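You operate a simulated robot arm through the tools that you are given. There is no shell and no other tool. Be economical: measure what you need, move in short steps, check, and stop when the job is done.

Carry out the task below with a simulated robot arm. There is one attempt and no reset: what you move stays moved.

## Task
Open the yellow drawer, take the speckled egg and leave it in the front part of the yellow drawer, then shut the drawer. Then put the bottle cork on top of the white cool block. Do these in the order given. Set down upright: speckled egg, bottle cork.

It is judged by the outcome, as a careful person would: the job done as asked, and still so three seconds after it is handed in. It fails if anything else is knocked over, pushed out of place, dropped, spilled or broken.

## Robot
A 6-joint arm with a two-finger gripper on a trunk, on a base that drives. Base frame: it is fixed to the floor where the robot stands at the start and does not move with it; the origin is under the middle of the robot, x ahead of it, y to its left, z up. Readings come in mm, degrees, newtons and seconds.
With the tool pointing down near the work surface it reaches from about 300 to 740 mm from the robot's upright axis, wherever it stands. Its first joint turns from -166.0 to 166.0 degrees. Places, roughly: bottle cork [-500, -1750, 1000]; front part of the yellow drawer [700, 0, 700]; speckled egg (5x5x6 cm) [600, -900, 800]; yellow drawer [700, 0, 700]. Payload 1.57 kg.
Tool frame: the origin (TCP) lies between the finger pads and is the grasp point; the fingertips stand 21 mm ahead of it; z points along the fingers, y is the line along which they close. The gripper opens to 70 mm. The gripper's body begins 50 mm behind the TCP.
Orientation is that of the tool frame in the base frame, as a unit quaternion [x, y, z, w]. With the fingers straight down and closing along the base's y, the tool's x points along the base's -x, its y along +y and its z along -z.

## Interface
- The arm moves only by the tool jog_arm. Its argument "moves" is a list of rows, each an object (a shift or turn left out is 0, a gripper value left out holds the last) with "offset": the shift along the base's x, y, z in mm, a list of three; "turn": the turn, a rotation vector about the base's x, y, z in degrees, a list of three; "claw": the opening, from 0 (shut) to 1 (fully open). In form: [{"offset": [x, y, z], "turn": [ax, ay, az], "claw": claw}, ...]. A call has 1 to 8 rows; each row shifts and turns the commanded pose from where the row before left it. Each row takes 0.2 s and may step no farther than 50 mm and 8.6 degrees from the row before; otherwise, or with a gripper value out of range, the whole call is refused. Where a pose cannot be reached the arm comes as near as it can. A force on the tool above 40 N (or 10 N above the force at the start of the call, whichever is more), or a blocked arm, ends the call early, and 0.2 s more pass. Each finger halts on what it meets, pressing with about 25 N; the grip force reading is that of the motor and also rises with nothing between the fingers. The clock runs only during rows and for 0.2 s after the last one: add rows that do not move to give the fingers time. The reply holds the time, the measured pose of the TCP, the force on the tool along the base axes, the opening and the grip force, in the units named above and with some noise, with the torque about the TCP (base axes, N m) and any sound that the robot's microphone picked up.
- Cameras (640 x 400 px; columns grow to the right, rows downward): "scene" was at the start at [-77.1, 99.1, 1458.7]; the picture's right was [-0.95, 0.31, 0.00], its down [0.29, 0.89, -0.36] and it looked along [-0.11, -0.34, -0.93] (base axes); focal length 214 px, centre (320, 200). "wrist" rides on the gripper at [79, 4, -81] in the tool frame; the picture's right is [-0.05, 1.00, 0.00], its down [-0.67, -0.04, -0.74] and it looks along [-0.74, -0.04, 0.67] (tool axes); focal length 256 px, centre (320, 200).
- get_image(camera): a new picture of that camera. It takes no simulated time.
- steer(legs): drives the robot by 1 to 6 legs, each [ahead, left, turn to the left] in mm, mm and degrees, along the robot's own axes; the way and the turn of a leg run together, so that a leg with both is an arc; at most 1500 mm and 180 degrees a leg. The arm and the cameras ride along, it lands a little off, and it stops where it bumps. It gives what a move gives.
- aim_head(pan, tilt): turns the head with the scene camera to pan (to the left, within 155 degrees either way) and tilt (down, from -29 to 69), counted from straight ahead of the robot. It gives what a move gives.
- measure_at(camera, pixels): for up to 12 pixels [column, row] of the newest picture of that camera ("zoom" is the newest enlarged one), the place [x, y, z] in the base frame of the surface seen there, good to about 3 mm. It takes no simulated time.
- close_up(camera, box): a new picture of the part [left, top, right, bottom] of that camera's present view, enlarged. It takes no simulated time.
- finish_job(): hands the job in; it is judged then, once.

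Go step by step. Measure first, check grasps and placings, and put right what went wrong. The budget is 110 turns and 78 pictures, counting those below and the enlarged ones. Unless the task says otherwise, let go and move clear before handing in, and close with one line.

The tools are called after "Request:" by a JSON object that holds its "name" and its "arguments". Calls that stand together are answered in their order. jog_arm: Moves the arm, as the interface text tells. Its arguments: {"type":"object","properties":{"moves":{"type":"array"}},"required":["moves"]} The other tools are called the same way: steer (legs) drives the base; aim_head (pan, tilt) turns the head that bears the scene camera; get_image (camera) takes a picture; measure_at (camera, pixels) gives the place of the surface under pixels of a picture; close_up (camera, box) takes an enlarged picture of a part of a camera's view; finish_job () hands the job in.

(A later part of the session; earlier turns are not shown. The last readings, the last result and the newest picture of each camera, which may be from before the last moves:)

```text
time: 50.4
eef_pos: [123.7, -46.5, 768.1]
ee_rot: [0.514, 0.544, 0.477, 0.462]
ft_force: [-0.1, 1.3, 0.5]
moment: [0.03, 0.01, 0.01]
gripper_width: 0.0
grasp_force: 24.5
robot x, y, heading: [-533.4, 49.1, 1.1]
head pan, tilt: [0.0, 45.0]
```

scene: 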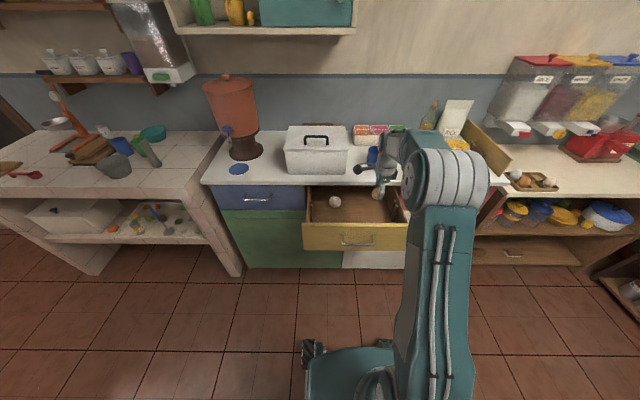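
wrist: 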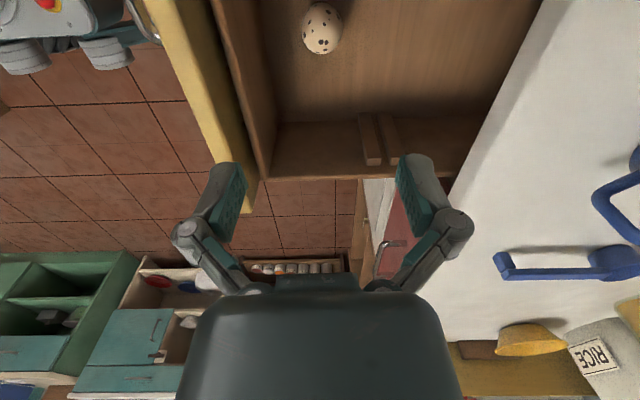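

Tool is nearly horizontal at (124,−46,768). I'll lower to z≈745 (below the bar) and drive ahead to just short of the face.

Request:
{"name": "jog_arm", "arguments": {"moves": [{"offset": [0, 0, -23], "turn": [0, -4, 0]}, {}]}}

Request:
{"name": "steer", "arguments": {"legs": [[160, 0, 0]]}}

Request:
{"name": "close_up", "arguments": {"camera": "scene", "box": [240, 140, 480, 290]}}

```text
time: 51.0
eef_pos: [123.8, -47.0, 746.7]
ee_rot: [0.497, 0.527, 0.495, 0.48]
ft_force: [0.2, 0.7, 0.1]
moment: [-0.01, -0.01, -0.01]
gripper_width: 0.2
grasp_force: 24.8
robot x, y, heading: [-532.8, 50.7, 0.7]
head pan, tilt: [0.0, 45.0]
```

```text
time: 52.5
eef_pos: [283.1, -43.7, 746.3]
ee_rot: [0.497, 0.527, 0.495, 0.48]
ft_force: [0.1, 0.2, -0.9]
moment: [-0.01, 0.0, 0.02]
gripper_width: 0.0
grasp_force: 24.7
robot x, y, heading: [-378.6, 53.4, 0.8]
head pan, tilt: [0.0, 45.0]
```

```text
2.67 times, centred on (360, 215) of scene
```

zoom: 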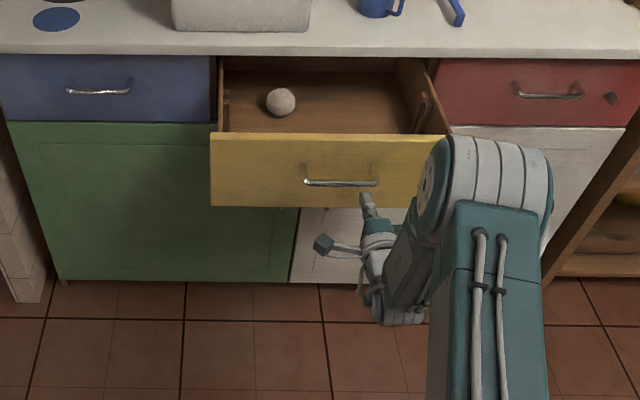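

Closed fingertips are under the bar at zoom (368,200), ~25 mm from the face. Pushing gently with the arm.

Request:
{"name": "jog_arm", "arguments": {"moves": [{"offset": [12, 0, 0]}, {"offset": [10, 0, 0]}, {"offset": [10, 0, 0]}, {"offset": [10, 0, 0]}, {"offset": [10, 0, 0]}, {"offset": [10, 0, 0]}, {"offset": [10, 0, 0]}, {"offset": [10, 0, 0]}]}}

Request:
{"name": "close_up", "arguments": {"camera": "scene", "box": [240, 140, 480, 290]}}

```text
time: 54.2
eef_pos: [365.2, -44.4, 747.9]
ee_rot: [0.495, 0.53, 0.496, 0.477]
ft_force: [-2.3, 0.3, 0.2]
moment: [0.0, -0.04, -0.02]
gripper_width: 0.0
grasp_force: 25.0
robot x, y, heading: [-369.2, 49.0, 0.8]
head pan, tilt: [0.0, 45.0]
```

```text
2.67 times, centred on (360, 215) of scene
```

zoom: 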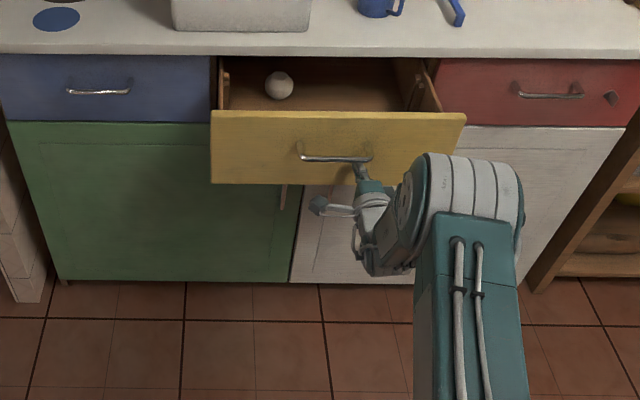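

The drawer moves easily (2 N). Continuing.

Request:
{"name": "jog_arm", "arguments": {"moves": [{"offset": [10, 0, 0]}, {"offset": [10, 0, 0]}, {"offset": [10, 0, 0]}, {"offset": [10, 0, 0]}, {"offset": [10, 0, 0]}, {"offset": [10, 0, 0]}, {"offset": [10, 0, 0]}, {"offset": [10, 0, 0]}]}}

```text
time: 56.0
eef_pos: [444.2, -44.4, 746.2]
ee_rot: [0.497, 0.528, 0.495, 0.479]
ft_force: [-1.5, -0.5, -0.4]
moment: [-0.01, -0.01, -0.01]
gripper_width: 0.1
grasp_force: 24.9
robot x, y, heading: [-376.5, 50.9, 0.9]
head pan, tilt: [0.0, 45.0]
```

Request:
{"name": "jog_arm", "arguments": {"moves": [{"offset": [10, 0, 0]}, {"offset": [10, 0, 0]}, {"offset": [10, 0, 0]}, {"offset": [10, 0, 0]}, {"offset": [10, 0, 0]}, {"offset": [10, 0, 0]}, {"offset": [10, 0, 0]}, {"offset": [10, 0, 0]}]}}

Request:
{"name": "close_up", "arguments": {"camera": "scene", "box": [240, 140, 480, 290]}}

```text
time: 57.9
eef_pos: [510.3, -45.5, 750.8]
ee_rot: [0.497, 0.528, 0.494, 0.48]
ft_force: [-1.0, 1.3, -1.0]
moment: [0.01, -0.03, -0.01]
gripper_width: 0.1
grasp_force: 25.0
out of reach, approached as far as the arm can: row 7, 8
robot x, y, heading: [-375.5, 49.4, 0.6]
head pan, tilt: [0.0, 45.0]
```

```text
2.67 times, centred on (360, 215) of scene
```

zoom: 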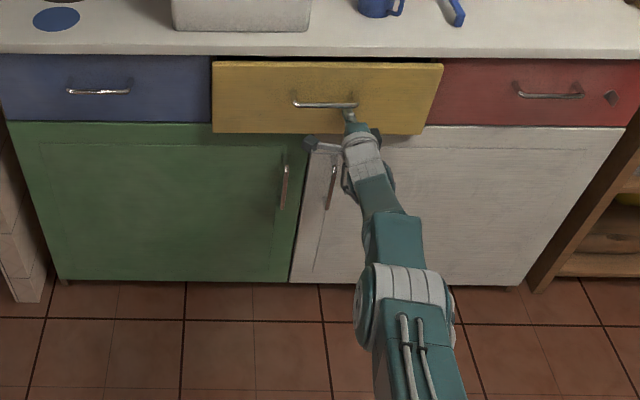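

About 30 mm remain and the arm is near full reach; I'll drive the base ahead for the rest.

Request:
{"name": "steer", "arguments": {"legs": [[26, 0, 0]]}}

Request:
{"name": "close_up", "arguments": {"camera": "scene", "box": [280, 150, 440, 250]}}

```text
time: 58.7
eef_pos: [535.1, -46.4, 751.3]
ee_rot: [0.496, 0.528, 0.495, 0.48]
ft_force: [0.1, -0.4, -0.6]
moment: [0.02, -0.01, -0.02]
gripper_width: 0.1
grasp_force: 24.7
robot x, y, heading: [-347.7, 53.4, 0.8]
head pan, tilt: [0.0, 45.0]
```

```text
4.00 times, centred on (360, 200) of scene
```

zoom: 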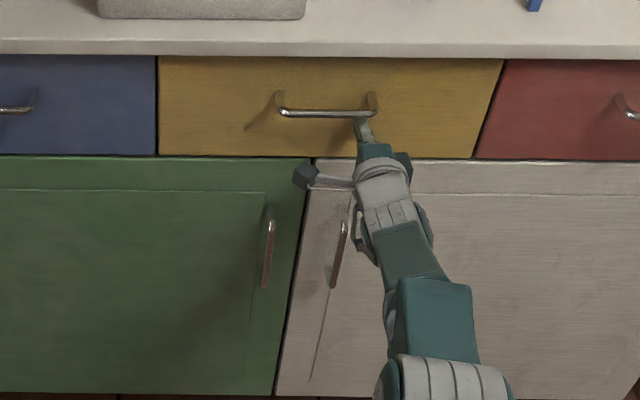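

Request:
{"name": "measure_at", "arguments": {"camera": "zoom", "pixels": [[200, 110], [440, 110], [120, 110], [560, 110], [210, 140], [450, 140], [130, 140]]}}

Request:
{"name": "steer", "arguments": {"legs": [[10, 0, 0]]}}

```text
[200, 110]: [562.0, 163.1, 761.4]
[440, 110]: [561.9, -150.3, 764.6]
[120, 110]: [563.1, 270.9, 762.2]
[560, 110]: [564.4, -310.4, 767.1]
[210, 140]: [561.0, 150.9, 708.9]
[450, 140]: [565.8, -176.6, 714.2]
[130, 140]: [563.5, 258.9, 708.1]
```

```text
time: 59.6
eef_pos: [543.0, -46.1, 750.4]
ee_rot: [0.495, 0.527, 0.496, 0.481]
ft_force: [-11.6, 1.2, 1.4]
moment: [-0.03, -0.1, -0.05]
gripper_width: 0.0
grasp_force: 25.0
robot x, y, heading: [-339.6, 53.1, 0.9]
head pan, tilt: [0.0, 45.0]
stopped in leg 1: the force on the tool passed its limit at 59 N (the readings are from after the stop); the commanded pose is now the measured one
```

The drawer face is flush with its neighbours (x≈563) and hit its stop: shut. Now backing off and returning the tool to pointing down.

Request:
{"name": "steer", "arguments": {"legs": [[-200, 0, 0]]}}

Request:
{"name": "jog_arm", "arguments": {"moves": [{"offset": [-30, -3, 25], "turn": [0, 8.18, 0], "claw": 0}, {"offset": [-30, -3, 25], "turn": [0, 8.18, 0]}, {"offset": [-30, -3, 25], "turn": [0, 8.18, 0]}, {"offset": [-30, -3, 25], "turn": [0, 8.18, 0]}, {"offset": [-30, -3, 25], "turn": [0, 8.18, 0]}, {"offset": [-30, -3, 25], "turn": [0, 8.18, 0]}]}}

Request:
{"name": "jog_arm", "arguments": {"moves": [{"offset": [-30, -3, 25], "turn": [0, 8.18, 0], "claw": 0}, {"offset": [-20, -3, 25], "turn": [0, 8.18, 0]}, {"offset": [-10, -3, 35], "turn": [0, 8.18, 0]}, {"offset": [0, -3, 35], "turn": [0, 8.18, 0]}, {"offset": [0, -3, 35], "turn": [0, 8.18, 0]}, {"offset": [0, -3, 25]}]}}

Request:
{"name": "close_up", "arguments": {"camera": "scene", "box": [240, 110, 480, 260]}}

```text
time: 61.2
eef_pos: [343.5, -54.0, 751.4]
ee_rot: [0.496, 0.526, 0.495, 0.482]
ft_force: [0.3, 0.3, 0.2]
moment: [0.02, 0.0, 0.03]
gripper_width: 0.0
grasp_force: 25.1
robot x, y, heading: [-540.5, 46.9, 0.7]
head pan, tilt: [0.0, 45.0]
```

```text
time: 62.6
eef_pos: [168.9, -62.5, 909.2]
ee_rot: [0.699, 0.621, 0.292, 0.202]
ft_force: [-2.6, -2.2, -2.5]
moment: [0.09, -0.21, 0.05]
gripper_width: 0.0
grasp_force: 25.2
robot x, y, heading: [-539.3, 52.1, 0.9]
head pan, tilt: [0.0, 45.0]
```

```text
time: 64.0
eef_pos: [102.5, -88.8, 1082.8]
ee_rot: [0.702, 0.711, -0.001, -0.032]
ft_force: [0.1, 0.9, -0.1]
moment: [-0.01, 0.04, -0.01]
gripper_width: 0.0
grasp_force: 25.3
robot x, y, heading: [-539.0, 44.1, 0.4]
head pan, tilt: [0.0, 45.0]
```

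```text
2.67 times, centred on (360, 185) of scene
```

zoom: 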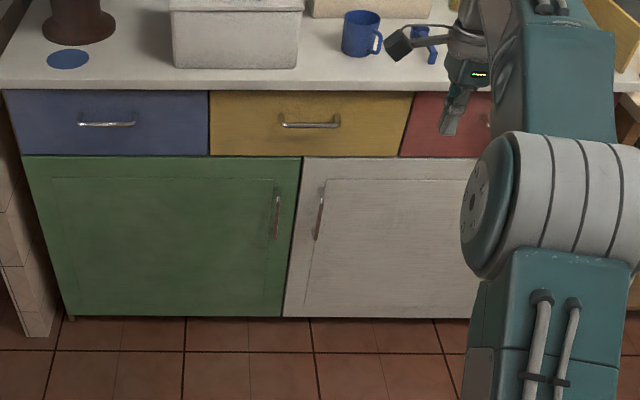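

Drawer is shut and everything on the counter is in place. Driving towards the teal cabinet and turning to face it (−y).

Request:
{"name": "steer", "arguments": {"legs": [[180, -850, 0], [0, 0, -90]]}}

Request:
{"name": "get_image", "arguments": {"camera": "scene"}}

```text
time: 72.5
eef_pos: [-459.5, -1460.5, 1083.5]
ee_rot: [0.999, 0.019, 0.02, -0.022]
ft_force: [-0.4, 0.6, -0.6]
moment: [-0.02, 0.03, -0.01]
gripper_width: 0.1
grasp_force: 25.2
robot x, y, heading: [-336.7, -815.2, -88.2]
head pan, tilt: [0.0, 45.0]
```

```text
38 pictures are left
```

scene: 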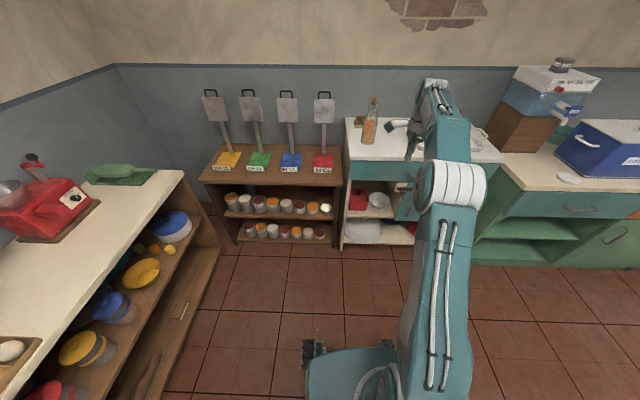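

The bottle is at (371,122) with its cork on top. I'll zoom on the bottle and on the right-hand counter, where something white lies at (570,178).

Request:
{"name": "close_up", "arguments": {"camera": "scene", "box": [340, 85, 436, 145]}}

Request:
{"name": "measure_at", "arguments": {"camera": "zoom", "pixels": [[228, 85], [228, 95], [228, 110], [222, 90], [236, 90], [228, 150], [215, 230], [205, 320], [100, 260], [60, 300], [210, 350], [400, 260]]}}

Request:
{"name": "close_up", "arguments": {"camera": "scene", "box": [480, 100, 640, 200]}}

```text
6.67 times, centred on (388, 115) of scene
```

zoom: 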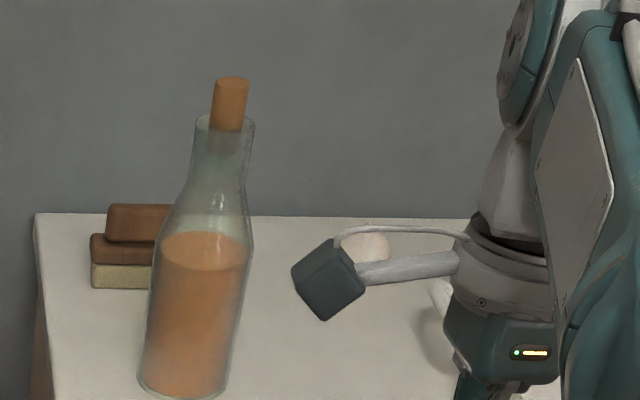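

```text
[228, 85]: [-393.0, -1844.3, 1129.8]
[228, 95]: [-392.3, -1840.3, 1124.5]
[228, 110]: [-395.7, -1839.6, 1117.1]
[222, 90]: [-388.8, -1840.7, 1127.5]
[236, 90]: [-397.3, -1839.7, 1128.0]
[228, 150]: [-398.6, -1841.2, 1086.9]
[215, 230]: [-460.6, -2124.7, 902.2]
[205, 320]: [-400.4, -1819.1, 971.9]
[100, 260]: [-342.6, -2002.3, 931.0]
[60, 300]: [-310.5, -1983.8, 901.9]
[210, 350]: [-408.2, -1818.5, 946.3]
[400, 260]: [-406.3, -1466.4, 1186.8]
```

```text
4.00 times, centred on (560, 150) of scene
```

zoom: 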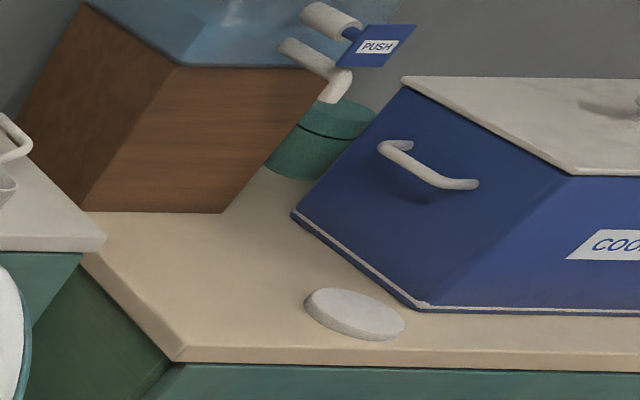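

The cork stands at about (−393,−1848), top z≈1133, so I must lift the tool well above it first. Raising the arm.

Request:
{"name": "jog_arm", "arguments": {"moves": [{"offset": [0, 20, 30], "turn": [0, 0, -1.8]}, {"offset": [0, 20, 30]}, {"offset": [0, 20, 30]}, {"offset": [10, 20, 30]}, {"offset": [10, 20, 30]}, {"offset": [10, 0, 30], "claw": 1}, {}]}}

Request:
{"name": "aim_head", "arguments": {"pan": 0, "tilt": 25}}

Request:
{"name": "close_up", "arguments": {"camera": "scene", "box": [330, 140, 490, 240]}}

```text
time: 74.1
eef_pos: [-428.8, -1358.3, 1264.4]
ee_rot: [1.0, 0.003, 0.02, -0.022]
ft_force: [-0.8, -0.9, 0.8]
moment: [-0.03, -0.01, -0.01]
gripper_width: 69.8
grasp_force: 0.0
robot x, y, heading: [-333.0, -811.0, -87.7]
head pan, tilt: [0.0, 45.0]
```

```text
time: 74.9
eef_pos: [-428.8, -1359.1, 1265.1]
ee_rot: [1.0, 0.003, 0.021, -0.022]
ft_force: [-0.3, -0.4, -0.5]
moment: [0.01, 0.0, 0.02]
gripper_width: 70.0
grasp_force: 0.1
robot x, y, heading: [-335.9, -813.4, -88.2]
head pan, tilt: [0.0, 25.0]
```

```text
4.00 times, centred on (410, 190) of scene
```

zoom: 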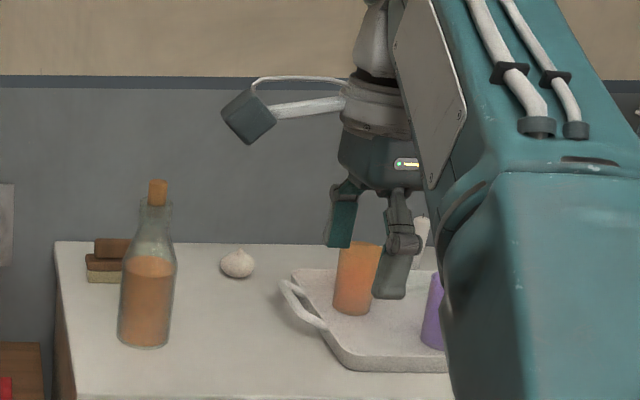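

The tool at z 1265 clears the cork (tip 1133). I'll fix the ~3° tilt and drive ahead 440 mm.

Request:
{"name": "jog_arm", "arguments": {"moves": [{"turn": [-2.5, 2.3, 0]}]}}

Request:
{"name": "steer", "arguments": {"legs": [[430, 20, 0]]}}

Request:
{"name": "get_image", "arguments": {"camera": "wrist"}}

Request:
{"name": "get_image", "arguments": {"camera": "scene"}}

```text
time: 75.3
eef_pos: [-427.9, -1359.4, 1264.3]
ee_rot: [1.0, 0.005, 0.0, -0.001]
ft_force: [-0.1, 0.1, 0.6]
moment: [0.04, 0.0, 0.01]
gripper_width: 69.9
grasp_force: 0.0
robot x, y, heading: [-333.2, -814.0, -88.0]
head pan, tilt: [0.0, 25.0]
```

```text
time: 77.9
eef_pos: [-395.2, -1786.7, 1264.9]
ee_rot: [1.0, 0.003, 0.0, 0.0]
ft_force: [0.4, -0.1, 0.7]
moment: [0.0, 0.02, 0.03]
gripper_width: 70.1
grasp_force: 0.0
robot x, y, heading: [-303.9, -1241.0, -88.1]
head pan, tilt: [0.0, 25.0]
```

```text
34 pictures are left
```

wrist: 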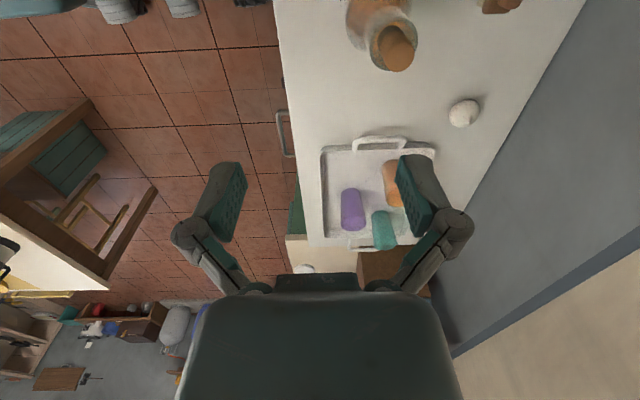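

```text
33 pictures are left
```

scene: 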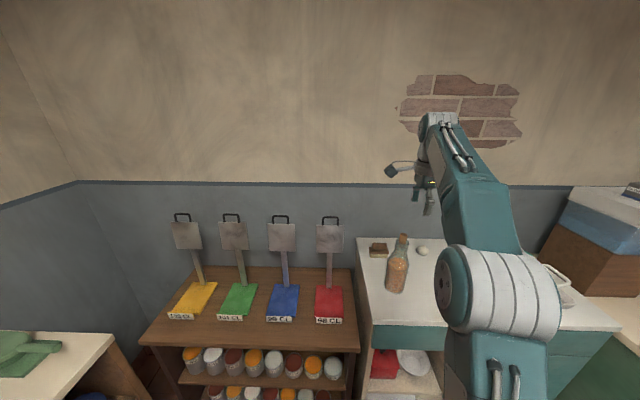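

The wrist view shows the cork top at (397,48); measuring it and the bottle mouth.

Request:
{"name": "measure_at", "arguments": {"camera": "wrist", "pixels": [[397, 46], [386, 46], [408, 46], [397, 35], [397, 62], [397, 57], [412, 55], [375, 50], [383, 63]]}}

Request:
{"name": "close_up", "arguments": {"camera": "scene", "box": [376, 225, 424, 255]}}

Request:
{"name": "measure_at", "arguments": {"camera": "zoom", "pixels": [[357, 115], [357, 130], [357, 160], [330, 135], [385, 140], [320, 175], [345, 195], [405, 200], [357, 180]]}}

```text
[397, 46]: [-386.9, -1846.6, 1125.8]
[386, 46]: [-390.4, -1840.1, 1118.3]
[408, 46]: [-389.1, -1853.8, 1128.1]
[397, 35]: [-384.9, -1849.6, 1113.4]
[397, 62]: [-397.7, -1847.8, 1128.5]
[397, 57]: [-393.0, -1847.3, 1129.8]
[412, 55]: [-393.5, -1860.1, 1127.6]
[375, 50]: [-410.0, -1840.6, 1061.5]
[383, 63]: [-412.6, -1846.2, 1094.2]
```

```text
13.33 times, centred on (400, 240) of scene
```

zoom: 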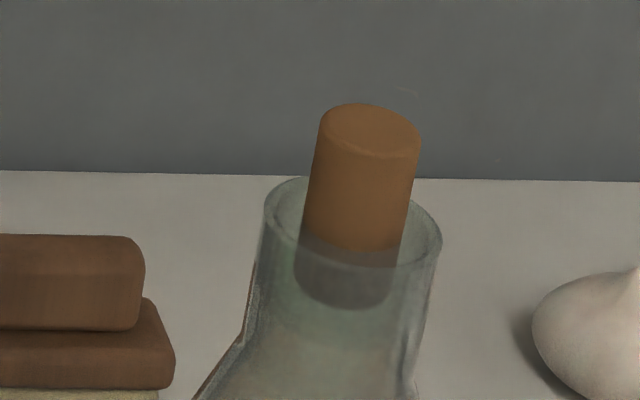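

```text
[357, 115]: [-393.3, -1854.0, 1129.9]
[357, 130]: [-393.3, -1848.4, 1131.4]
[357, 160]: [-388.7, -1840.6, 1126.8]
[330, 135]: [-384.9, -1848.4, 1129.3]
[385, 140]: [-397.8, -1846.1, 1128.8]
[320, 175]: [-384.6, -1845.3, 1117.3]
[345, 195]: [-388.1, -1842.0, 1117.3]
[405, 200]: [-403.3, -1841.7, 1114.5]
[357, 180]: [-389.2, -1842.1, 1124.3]
```

The cork: centre (−393,−1848), top 1130, diameter ~20; bottle rim about z 1107. I'll grip with TCP at z≈1131 so the tips stay just above the rim. Moving over it first.

Request:
{"name": "jog_arm", "arguments": {"moves": [{"offset": [1, -31, 0], "claw": 0.7}, {"offset": [1, -31, 0]}, {"offset": [0, 0, -40]}, {"offset": [0, 0, -35]}, {}, {}]}}

Request:
{"name": "get_image", "arguments": {"camera": "wrist"}}

```text
time: 79.3
eef_pos: [-392.2, -1835.4, 1176.0]
ee_rot: [1.0, 0.003, 0.0, 0.0]
ft_force: [-0.6, 0.4, -0.1]
moment: [0.01, -0.05, 0.02]
gripper_width: 48.7
grasp_force: 0.1
out of reach, approached as far as the arm can: row 2
robot x, y, heading: [-299.8, -1241.8, -88.0]
head pan, tilt: [0.0, 25.0]
```

```text
31 pictures are left
```

wrist: 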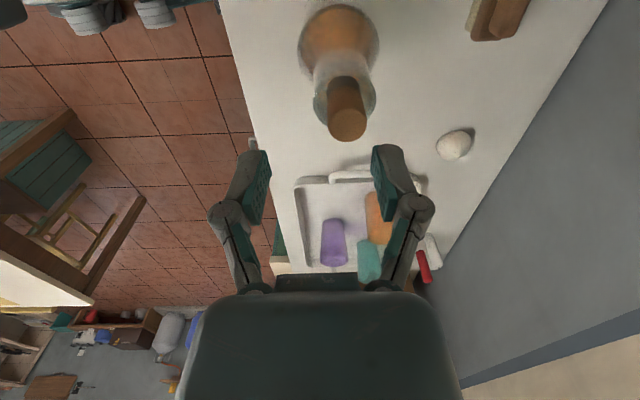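

The cork top appears at (348,125), still ~13 mm further in −y. Measuring and correcting.

Request:
{"name": "measure_at", "arguments": {"camera": "wrist", "pixels": [[348, 125], [335, 128], [361, 122], [348, 137], [349, 112], [340, 90], [320, 100], [372, 105], [345, 60]]}}

Request:
{"name": "jog_arm", "arguments": {"moves": [{"offset": [-1, -13, -5]}, {}, {}]}}

Request:
{"name": "close_up", "arguments": {"camera": "wrist", "box": [230, 60, 430, 220]}}

```text
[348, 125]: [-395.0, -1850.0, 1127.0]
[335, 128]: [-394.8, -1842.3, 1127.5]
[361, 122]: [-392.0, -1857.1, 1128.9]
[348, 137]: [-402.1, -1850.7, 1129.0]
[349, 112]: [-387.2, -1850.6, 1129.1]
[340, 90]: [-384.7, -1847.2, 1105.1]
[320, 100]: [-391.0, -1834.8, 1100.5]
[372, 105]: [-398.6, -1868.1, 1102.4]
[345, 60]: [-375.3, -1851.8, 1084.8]
```

```text
time: 80.1
eef_pos: [-393.1, -1847.7, 1169.2]
ee_rot: [1.0, 0.004, 0.001, 0.0]
ft_force: [-0.4, -0.3, -0.2]
moment: [-0.04, -0.04, 0.01]
gripper_width: 48.9
grasp_force: 0.1
robot x, y, heading: [-304.9, -1241.0, -88.2]
head pan, tilt: [0.0, 25.0]
```

```text
2.50 times, centred on (330, 140) of wrist
```

zoom: 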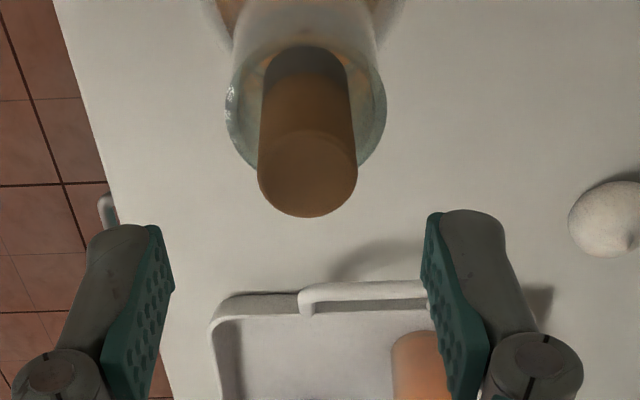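

Centre refined to (−394.5,−1850), rim at ~1103. Descending to TCP z 1130 and gripping.

Request:
{"name": "jog_arm", "arguments": {"moves": [{"offset": [-1, -2, -20]}, {"offset": [0, 0, -19]}, {}, {"claw": 0.5}, {"claw": 0.2}, {}, {}]}}

Request:
{"name": "close_up", "arguments": {"camera": "wrist", "box": [230, 60, 430, 220]}}

Request:
{"name": "close_up", "arguments": {"camera": "scene", "box": [356, 200, 452, 260]}}

```text
time: 81.7
eef_pos: [-393.7, -1849.7, 1131.0]
ee_rot: [1.0, 0.004, 0.0, 0.0]
ft_force: [-0.4, -0.2, 2.2]
moment: [-0.05, -0.02, -0.02]
gripper_width: 20.7
grasp_force: 25.2
robot x, y, heading: [-298.6, -1241.5, -88.1]
head pan, tilt: [0.0, 25.0]
```

```text
2.50 times, centred on (330, 140) of wrist
```

zoom: 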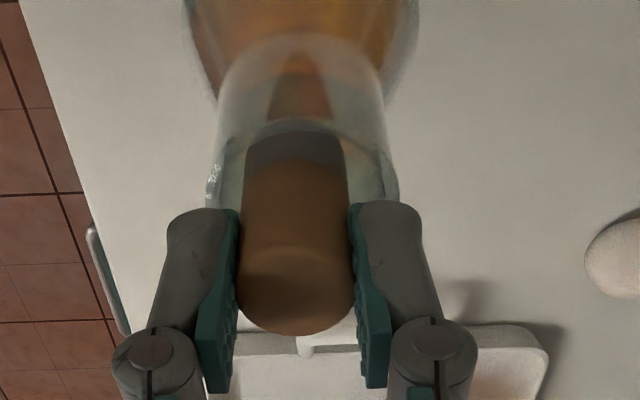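

```text
6.67 times, centred on (404, 230) of scene
```

zoom: 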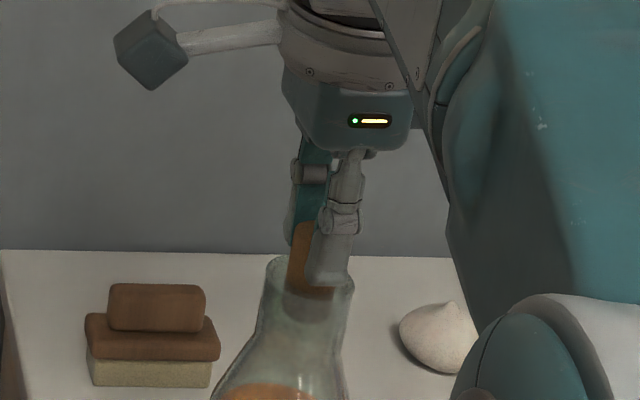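

The cork is gripped at 20.7 mm width. Lifting it straight up, slowly first.

Request:
{"name": "jog_arm", "arguments": {"moves": [{"offset": [0, 0, 4]}, {"offset": [0, 0, 5]}, {"offset": [0, 0, 6]}, {"offset": [0, 0, 8]}, {"offset": [0, 0, 10]}, {"offset": [0, 0, 12]}, {}]}}

Request:
{"name": "close_up", "arguments": {"camera": "scene", "box": [356, 190, 452, 300]}}

```text
time: 83.3
eef_pos: [-392.0, -1847.5, 1175.5]
ee_rot: [1.0, 0.004, -0.001, 0.0]
ft_force: [-0.4, -0.1, 0.7]
moment: [0.0, 0.01, 0.01]
gripper_width: 20.8
grasp_force: 25.0
robot x, y, heading: [-301.3, -1242.0, -88.2]
head pan, tilt: [0.0, 25.0]
```

```text
3.64 times, centred on (404, 245) of scene
```

zoom: 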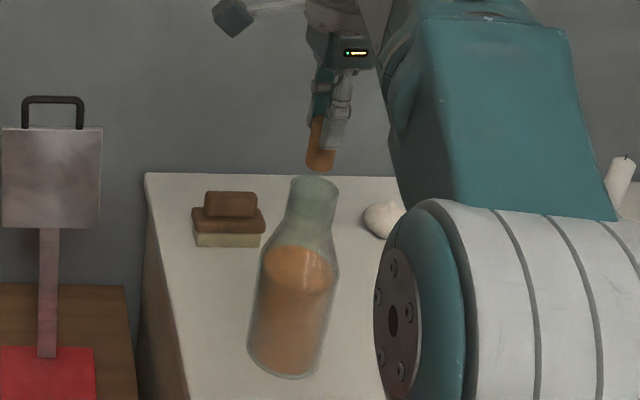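

The cork is out and the bottle stands still. I'll measure the cork's bottom, raise a bit, and back away.

Request:
{"name": "measure_at", "arguments": {"camera": "zoom", "pixels": [[320, 166], [320, 160], [314, 130], [322, 169]]}}

Request:
{"name": "jog_arm", "arguments": {"moves": [{"offset": [0, 10, 30]}, {"offset": [0, 20, 15]}, {}]}}

Request:
{"name": "steer", "arguments": {"legs": [[-430, 0, 0]]}}

Request:
{"name": "aim_head", "arguments": {"pan": -100, "tilt": 40}}

Request:
{"name": "get_image", "arguments": {"camera": "scene"}}

```text
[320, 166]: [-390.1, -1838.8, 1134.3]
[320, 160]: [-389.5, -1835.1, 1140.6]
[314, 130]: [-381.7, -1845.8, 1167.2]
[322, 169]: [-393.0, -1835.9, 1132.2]
```

```text
time: 84.1
eef_pos: [-390.8, -1819.0, 1221.5]
ee_rot: [1.0, 0.003, 0.0, 0.001]
ft_force: [0.1, -0.4, 0.3]
moment: [-0.04, -0.01, -0.02]
gripper_width: 20.8
grasp_force: 25.3
robot x, y, heading: [-302.6, -1239.2, -88.1]
head pan, tilt: [0.0, 25.0]
```

```text
time: 86.8
eef_pos: [-407.4, -1388.2, 1220.9]
ee_rot: [1.0, 0.003, 0.0, -0.001]
ft_force: [-0.3, 0.8, -0.1]
moment: [0.0, -0.03, -0.01]
gripper_width: 20.4
grasp_force: 25.0
robot x, y, heading: [-314.9, -808.8, -88.4]
head pan, tilt: [0.0, 25.0]
```

```text
time: 88.5
eef_pos: [-406.6, -1386.8, 1221.3]
ee_rot: [1.0, 0.001, 0.0, 0.001]
ft_force: [0.1, -0.2, 0.4]
moment: [0.0, -0.02, 0.0]
gripper_width: 20.9
grasp_force: 25.1
robot x, y, heading: [-315.8, -813.5, -88.4]
head pan, tilt: [-100.0, 40.0]
```

```text
26 pictures are left
```

scene: 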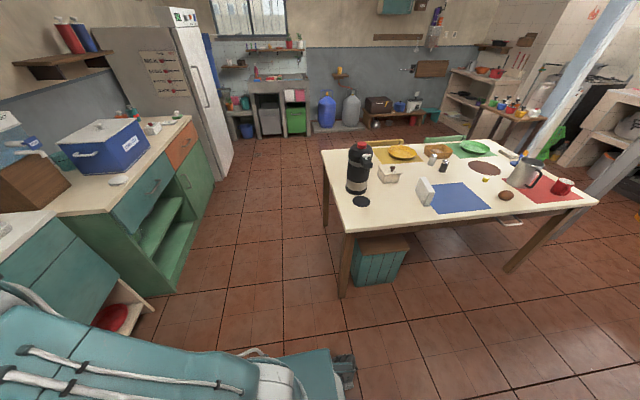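

Candidates for the white cool block: the standing slab on the table (424,190), the white oval next to the blue cool box (118,180), and items at (152,128). Zooming on each.

Request:
{"name": "close_up", "arguments": {"camera": "scene", "box": [64, 96, 208, 192]}}

Request:
{"name": "measure_at", "arguments": {"camera": "zoom", "pixels": [[210, 368], [240, 370], [270, 368], [240, 355], [240, 385], [390, 140], [470, 90], [330, 330], [120, 120], [440, 200], [380, 160], [420, 120]]}}

Request:
{"name": "close_up", "arguments": {"camera": "scene", "box": [336, 130, 496, 230]}}

Request:
{"name": "measure_at", "arguments": {"camera": "zoom", "pixels": [[350, 200], [340, 195], [370, 200], [360, 270], [385, 270], [335, 270], [345, 280], [340, 230]]}}

```text
4.17 times, centred on (136, 144) of scene
```

zoom: 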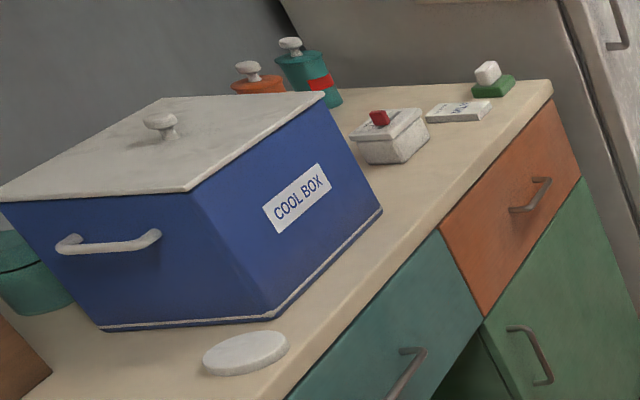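

```text
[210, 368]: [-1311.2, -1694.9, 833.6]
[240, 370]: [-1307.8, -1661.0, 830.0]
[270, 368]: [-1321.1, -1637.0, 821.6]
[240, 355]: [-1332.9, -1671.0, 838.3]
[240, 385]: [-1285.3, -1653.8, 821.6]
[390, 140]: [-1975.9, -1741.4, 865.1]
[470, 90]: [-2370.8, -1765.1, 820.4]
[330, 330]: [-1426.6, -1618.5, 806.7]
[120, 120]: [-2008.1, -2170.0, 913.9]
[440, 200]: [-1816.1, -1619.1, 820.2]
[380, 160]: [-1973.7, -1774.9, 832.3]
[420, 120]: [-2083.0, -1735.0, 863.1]
```

```text
4.00 times, centred on (416, 180) of scene
```

zoom: 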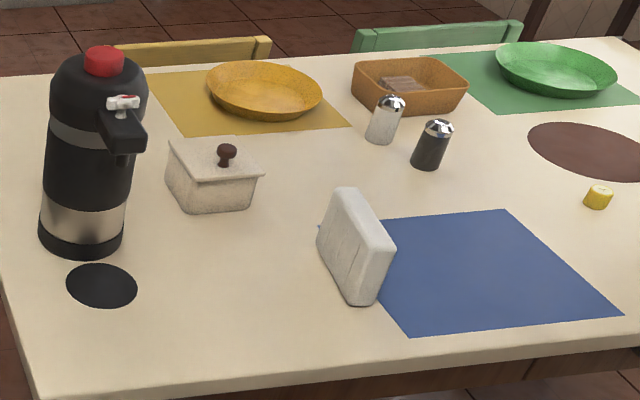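

```text
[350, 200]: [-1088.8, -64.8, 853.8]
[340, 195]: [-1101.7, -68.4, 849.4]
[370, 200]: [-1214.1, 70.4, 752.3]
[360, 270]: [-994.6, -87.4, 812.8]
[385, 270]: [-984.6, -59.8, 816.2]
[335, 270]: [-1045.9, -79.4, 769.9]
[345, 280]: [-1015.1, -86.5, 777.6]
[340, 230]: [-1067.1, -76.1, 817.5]
```

A flat white labelled block lies at zoom (460,110); I'll zoom in harder there.

Request:
{"name": "close_up", "arguments": {"camera": "scene", "box": [144, 106, 192, 136]}}

Request:
{"name": "measure_at", "arguments": {"camera": "zoom", "pixels": [[410, 195], [330, 210], [470, 180], [370, 230], [450, 220], [395, 215]]}}

```text
13.33 times, centred on (168, 121) of scene
```

zoom: 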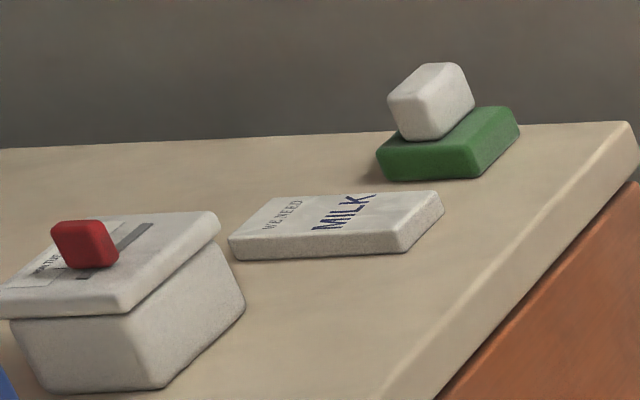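

```text
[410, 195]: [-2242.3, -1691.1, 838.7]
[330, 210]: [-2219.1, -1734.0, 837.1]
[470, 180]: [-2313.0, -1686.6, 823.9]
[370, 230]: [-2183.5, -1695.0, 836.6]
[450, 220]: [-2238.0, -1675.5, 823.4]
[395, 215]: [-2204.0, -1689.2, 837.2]
```

That is a "we need MILK" note, a timer box and a sponge—not a cool block. I'll look harder at the slab on the table and the disc by the cool box.

Request:
{"name": "close_up", "arguments": {"camera": "scene", "box": [404, 170, 452, 212]}}

Request:
{"name": "close_up", "arguments": {"camera": "scene", "box": [96, 166, 144, 196]}}

Request:
{"name": "measure_at", "arguments": {"camera": "zoom", "pixels": [[180, 190], [300, 140], [380, 180], [250, 240], [280, 180], [230, 190], [330, 180]]}}

```text
9.52 times, centred on (428, 191) of scene
```

zoom: 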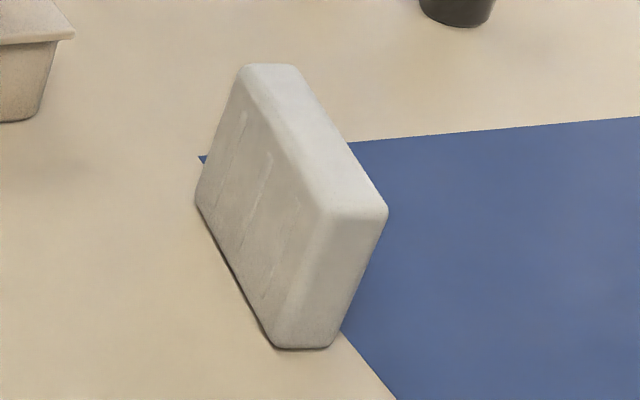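

```text
13.33 times, centred on (120, 181) of scene
```

zoom: 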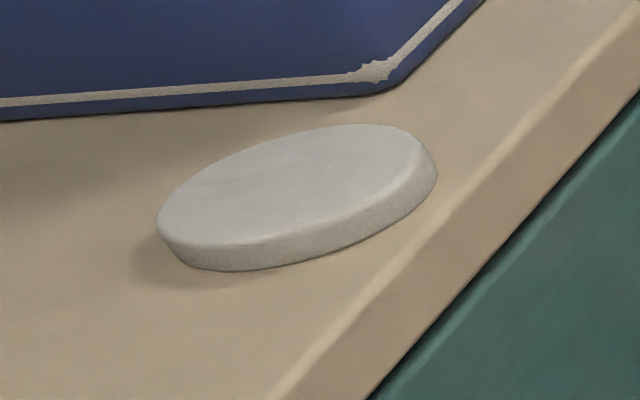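

```text
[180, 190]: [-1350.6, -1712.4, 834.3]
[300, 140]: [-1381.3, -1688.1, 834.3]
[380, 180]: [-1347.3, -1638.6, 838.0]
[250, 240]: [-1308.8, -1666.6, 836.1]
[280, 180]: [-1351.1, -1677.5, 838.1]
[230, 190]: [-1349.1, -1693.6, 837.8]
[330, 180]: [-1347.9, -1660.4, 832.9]
```

The slab on the table looks like a napkin-holder or a freezer pack, while the thick white disc sits beside the cool box; I want a closer view of the cool-box counter for any other white block. Driving along, keeping clear of the table.

Request:
{"name": "steer", "arguments": {"legs": [[120, -850, 0]]}}

Request:
{"name": "aim_head", "arguments": {"pan": -10, "tilt": 35}}

Request:
{"name": "get_image", "arguments": {"camera": "scene"}}

```text
time: 93.1
eef_pos: [-1258.2, -1530.4, 1222.5]
ee_rot: [1.0, 0.0, 0.001, 0.0]
ft_force: [-0.1, 0.8, -0.6]
moment: [0.04, 0.03, 0.01]
gripper_width: 20.4
grasp_force: 25.5
robot x, y, heading: [-1165.2, -956.6, -88.6]
head pan, tilt: [-100.0, 40.0]
```

```text
time: 94.8
eef_pos: [-1259.6, -1531.0, 1221.8]
ee_rot: [1.0, 0.001, 0.0, 0.001]
ft_force: [0.1, 0.5, 0.7]
moment: [-0.01, 0.02, -0.02]
gripper_width: 20.8
grasp_force: 25.3
robot x, y, heading: [-1162.2, -953.3, -88.4]
head pan, tilt: [-10.0, 35.0]
```

```text
20 pictures are left
```

scene: 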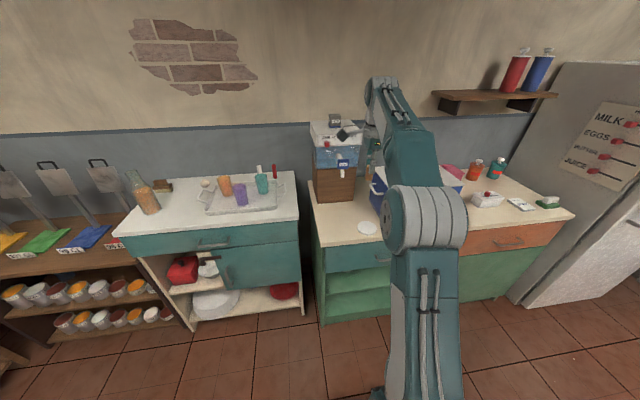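

I'll check whether that disc is simply a cup stand under the water dispenser's tap (345,162).

Request:
{"name": "measure_at", "arguments": {"camera": "scene", "pixels": [[343, 163], [348, 160], [368, 227], [335, 190], [345, 135], [320, 215], [455, 175], [376, 205], [375, 190]]}}

Request:
{"name": "close_up", "arguments": {"camera": "scene", "box": [304, 100, 416, 250]}}

```text
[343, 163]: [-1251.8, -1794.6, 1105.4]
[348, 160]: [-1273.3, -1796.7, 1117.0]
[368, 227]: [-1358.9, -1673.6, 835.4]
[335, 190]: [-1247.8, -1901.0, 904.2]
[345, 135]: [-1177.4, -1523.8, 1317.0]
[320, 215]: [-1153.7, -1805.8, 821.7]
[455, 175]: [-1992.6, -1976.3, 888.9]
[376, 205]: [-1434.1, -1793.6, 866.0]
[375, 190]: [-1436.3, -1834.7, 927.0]
```

```text
2.67 times, centred on (360, 175) of scene
```

zoom: 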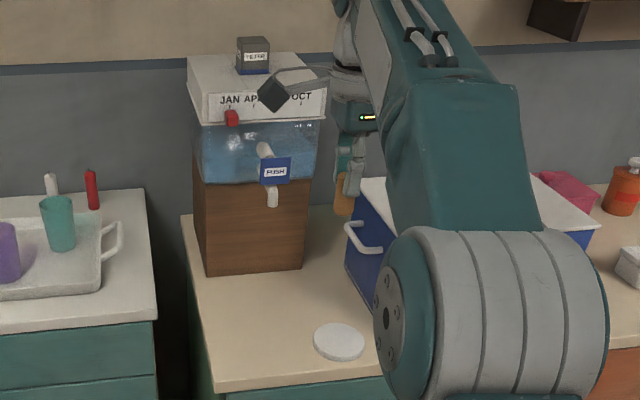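

The disc is only ~15 mm thick (a coaster), so it is no block; the slab on the table (moulded ribs, ~120×28×95 mm) is the white cool block. I'll return and turn to face the table.

Request:
{"name": "steer", "arguments": {"legs": [[-120, 850, 0], [0, 0, -91.5]]}}

Request:
{"name": "steer", "arguments": {"legs": [[0, -600, 0]]}}

Request:
{"name": "aim_head", "arguments": {"pan": 10, "tilt": 45}}

Request:
{"name": "get_image", "arguments": {"camera": "scene"}}

```text
time: 103.3
eef_pos: [-878.3, -689.4, 1223.0]
ee_rot: [-0.686, 0.728, 0.001, 0.0]
ft_force: [0.1, -0.6, -0.1]
moment: [0.01, -0.01, -0.02]
gripper_width: 20.6
grasp_force: 24.8
robot x, y, heading: [-311.3, -814.4, 178.0]
head pan, tilt: [-10.0, 35.0]
```

```text
time: 106.6
eef_pos: [-857.0, -99.6, 1223.0]
ee_rot: [-0.685, 0.729, 0.001, 0.001]
ft_force: [0.9, -0.5, 0.5]
moment: [0.03, -0.04, -0.01]
gripper_width: 20.6
grasp_force: 25.0
robot x, y, heading: [-287.6, -225.0, 177.8]
head pan, tilt: [-10.0, 35.0]
```

```text
time: 107.5
eef_pos: [-856.2, -97.1, 1221.8]
ee_rot: [-0.685, 0.728, 0.001, 0.0]
ft_force: [-0.7, -0.4, 0.2]
moment: [0.0, 0.05, -0.01]
gripper_width: 21.0
grasp_force: 24.6
robot x, y, heading: [-287.6, -225.8, 177.9]
head pan, tilt: [10.0, 45.0]
```

```text
18 pictures are left
```

scene: 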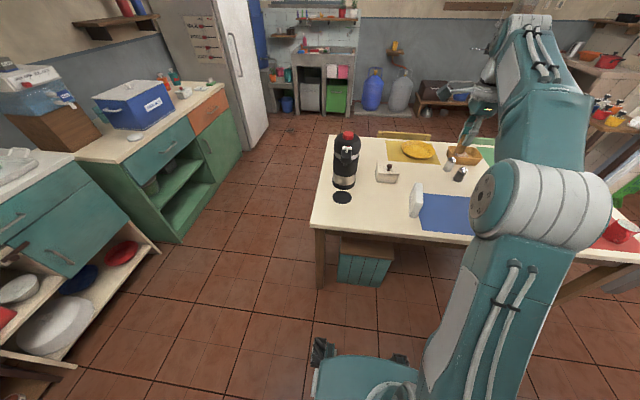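

The slab is at (416,202). Zooming and measuring its top.

Request:
{"name": "close_up", "arguments": {"camera": "scene", "box": [392, 176, 440, 226]}}

Request:
{"name": "steer", "arguments": {"legs": [[150, 0, 0]]}}

Request:
{"name": "get_image", "arguments": {"camera": "wrist"}}

```text
8.00 times, centred on (416, 201) of scene
```

zoom: 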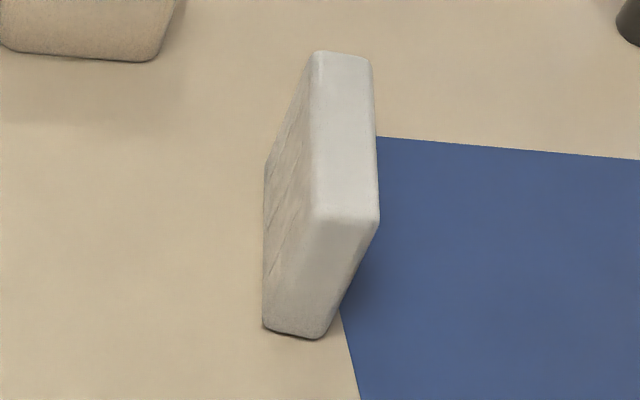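

```text
time: 108.8
eef_pos: [-1004.3, -92.7, 1223.7]
ee_rot: [-0.685, 0.728, 0.0, -0.001]
ft_force: [-0.3, -0.4, -0.2]
moment: [-0.04, -0.01, -0.01]
gripper_width: 20.6
grasp_force: 24.7
robot x, y, heading: [-437.0, -221.8, 178.0]
head pan, tilt: [10.0, 45.0]
```

```text
16 pictures are left
```

wrist: 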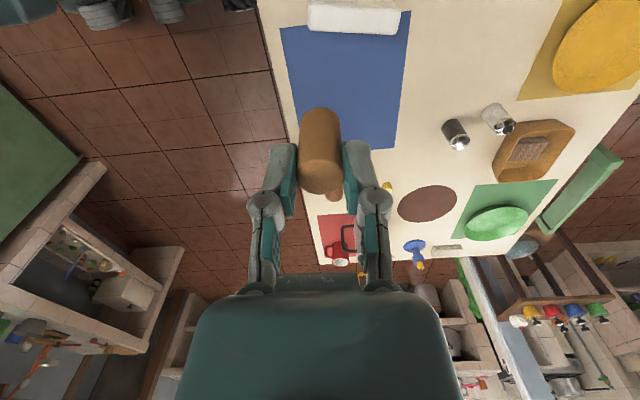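

The wrist camera sees the slab's top at (355,18). Measuring its corners.

Request:
{"name": "measure_at", "arguments": {"camera": "wrist", "pixels": [[315, 12], [315, 22], [355, 12], [355, 22], [395, 15], [395, 25], [335, 18], [375, 18], [355, 28], [355, 6], [310, 28], [355, 17]]}}

Request:
{"name": "close_up", "arguments": {"camera": "wrist", "box": [280, 0, 440, 60]}}

```text
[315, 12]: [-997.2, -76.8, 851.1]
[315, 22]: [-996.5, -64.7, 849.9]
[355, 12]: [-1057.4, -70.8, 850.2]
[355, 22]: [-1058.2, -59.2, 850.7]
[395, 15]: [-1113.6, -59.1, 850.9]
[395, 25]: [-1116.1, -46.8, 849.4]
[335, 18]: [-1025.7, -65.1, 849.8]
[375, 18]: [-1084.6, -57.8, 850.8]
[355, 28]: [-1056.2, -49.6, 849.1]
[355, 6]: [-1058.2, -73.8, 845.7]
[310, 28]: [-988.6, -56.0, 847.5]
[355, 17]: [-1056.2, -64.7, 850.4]
```

```text
4.00 times, centred on (360, 30) of wrist
```

zoom: 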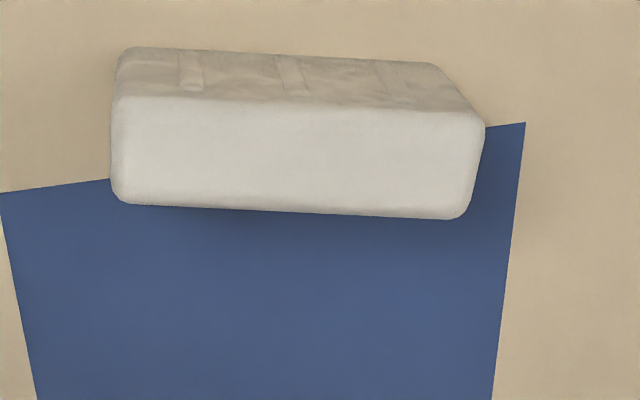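

The slab's top is at z 850.5, 30 mm wide, centred near (−1054,−60), and the fingers close along its length. Moving over and descending to ~30 mm above.

Request:
{"name": "jog_arm", "arguments": {"moves": [{"offset": [-25, 16, -30]}, {"offset": [-25, 17, -38]}, {"offset": [0, 0, -48]}, {"offset": [0, 0, -48]}, {"offset": [0, 0, -48]}, {"offset": [0, 0, -48]}, {"offset": [0, 0, -30]}, {}]}}

Request:
{"name": "get_image", "arguments": {"camera": "wrist"}}

Request:
{"name": "close_up", "arguments": {"camera": "scene", "box": [380, 130, 540, 250]}}

```text
time: 110.6
eef_pos: [-1053.1, -59.1, 932.4]
ee_rot: [-0.685, 0.728, 0.0, -0.002]
ft_force: [0.9, 0.0, 0.7]
moment: [0.0, -0.02, 0.01]
gripper_width: 20.8
grasp_force: 24.8
robot x, y, heading: [-434.0, -222.9, 177.8]
head pan, tilt: [10.0, 45.0]
```

```text
14 pictures are left
```

wrist: 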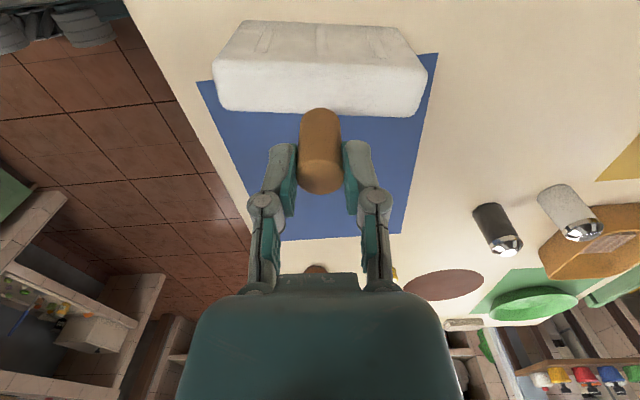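

```text
3.33 times, centred on (460, 190) of scene
```

zoom: 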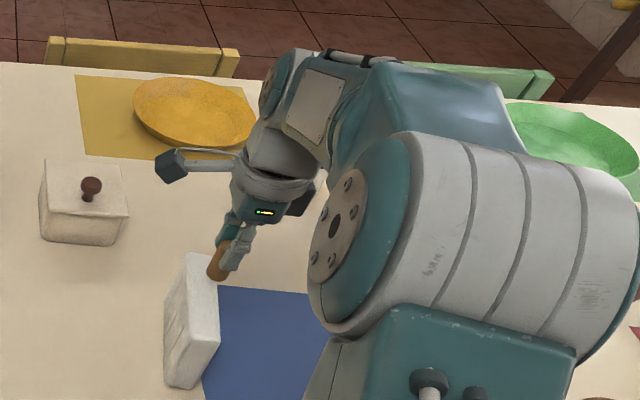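

Measuring the slab top from this nearer wrist view to refine the target.

Request:
{"name": "measure_at", "arguments": {"camera": "wrist", "pixels": [[318, 63], [318, 70], [318, 85], [318, 98], [318, 104], [230, 85], [410, 90], [350, 108], [350, 67], [270, 105], [270, 64], [375, 90]]}}

```text
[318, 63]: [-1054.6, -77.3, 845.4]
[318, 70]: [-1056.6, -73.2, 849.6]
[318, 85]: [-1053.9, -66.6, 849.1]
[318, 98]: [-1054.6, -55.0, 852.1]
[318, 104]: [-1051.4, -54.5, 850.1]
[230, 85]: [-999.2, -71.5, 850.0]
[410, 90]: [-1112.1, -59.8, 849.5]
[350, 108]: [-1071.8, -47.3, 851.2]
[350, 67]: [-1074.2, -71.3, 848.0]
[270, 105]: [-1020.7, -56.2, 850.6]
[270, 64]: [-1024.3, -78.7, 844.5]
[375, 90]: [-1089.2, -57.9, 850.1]
```

The slab centreline at x −1054 is y≈−60.5; the tool is at −59. Nudging −1.5 mm and descending to just above contact.

Request:
{"name": "jog_arm", "arguments": {"moves": [{"offset": [0, -1.5, -15]}, {"offset": [0, 0, -12]}, {"offset": [0, 0, -6]}, {}]}}

Request:
{"name": "close_up", "arguments": {"camera": "scene", "box": [404, 170, 484, 245]}}

```text
time: 111.6
eef_pos: [-1053.2, -60.8, 899.7]
ee_rot: [-0.686, 0.728, 0.0, 0.0]
ft_force: [-0.8, -0.6, -0.3]
moment: [-0.03, 0.0, -0.02]
gripper_width: 20.6
grasp_force: 24.9
robot x, y, heading: [-438.5, -223.3, 178.0]
head pan, tilt: [10.0, 45.0]
```

```text
5.33 times, centred on (444, 208) of scene
```

zoom: 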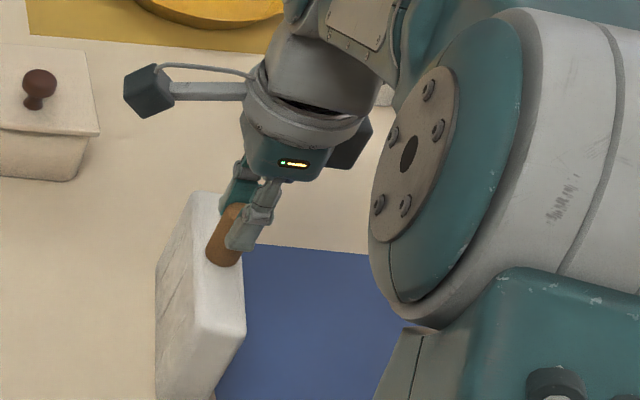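

The cork hovers close above the slab's top. Measuring clearance and centring.

Request:
{"name": "measure_at", "arguments": {"camera": "zoom", "pixels": [[222, 263], [210, 255], [222, 255], [237, 265], [222, 275], [200, 275], [240, 275], [190, 240], [243, 250], [220, 300]]}}

Request:
{"name": "jog_arm", "arguments": {"moves": [{"offset": [0, 0, -2]}, {"offset": [0, 0, -2]}, {}]}}

```text
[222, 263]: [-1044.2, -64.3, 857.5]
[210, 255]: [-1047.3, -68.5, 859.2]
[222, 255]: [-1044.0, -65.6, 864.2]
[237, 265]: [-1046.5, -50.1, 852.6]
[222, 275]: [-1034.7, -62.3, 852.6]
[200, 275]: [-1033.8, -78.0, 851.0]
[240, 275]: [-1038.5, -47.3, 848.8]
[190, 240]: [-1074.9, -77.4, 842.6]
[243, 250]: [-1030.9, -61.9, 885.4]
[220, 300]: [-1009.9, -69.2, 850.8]
```

```text
time: 112.4
eef_pos: [-1054.2, -59.9, 899.1]
ee_rot: [-0.685, 0.729, 0.003, -0.003]
ft_force: [1.7, -0.8, 22.2]
moment: [0.02, -0.02, -0.01]
gripper_width: 20.8
grasp_force: 25.4
robot x, y, heading: [-439.0, -220.6, 178.1]
head pan, tilt: [10.0, 45.0]
```

A 22 N upward force shows contact at z≈899. I'll ease up 1.5 mm and read again.

Request:
{"name": "jog_arm", "arguments": {"moves": [{"offset": [0, 0, 2]}, {}, {}]}}

Request:
{"name": "close_up", "arguments": {"camera": "scene", "box": [416, 196, 464, 226]}}

```text
time: 113.2
eef_pos: [-1054.0, -60.7, 899.0]
ee_rot: [-0.685, 0.728, 0.0, -0.001]
ft_force: [-1.0, -0.9, 12.7]
moment: [-0.01, 0.03, 0.02]
gripper_width: 20.7
grasp_force: 24.9
robot x, y, heading: [-435.8, -219.3, 177.9]
head pan, tilt: [10.0, 45.0]
```

```text
13.33 times, centred on (440, 211) of scene
```

zoom: 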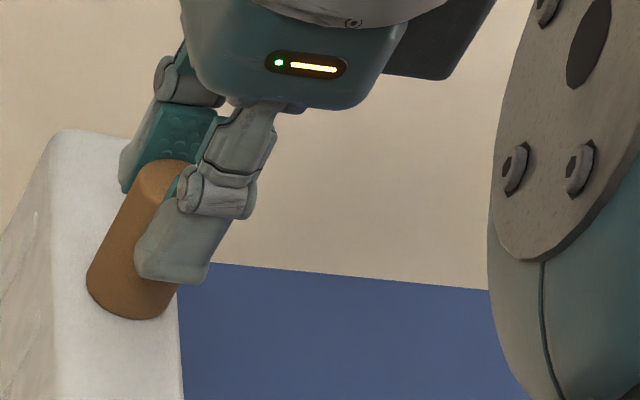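

The cork's base rests on the slab's top face, near its middle (zoom (130,300) with face 50–180). Easing a bit more before opening.

Request:
{"name": "jog_arm", "arguments": {"moves": [{"offset": [0, 0, 1.2]}, {}]}}

```text
time: 113.8
eef_pos: [-1054.1, -59.6, 898.4]
ee_rot: [-0.685, 0.729, -0.001, -0.001]
ft_force: [-0.3, 0.2, 2.3]
moment: [0.0, 0.01, -0.02]
gripper_width: 20.8
grasp_force: 24.7
robot x, y, heading: [-440.5, -218.3, 178.0]
head pan, tilt: [10.0, 45.0]
```

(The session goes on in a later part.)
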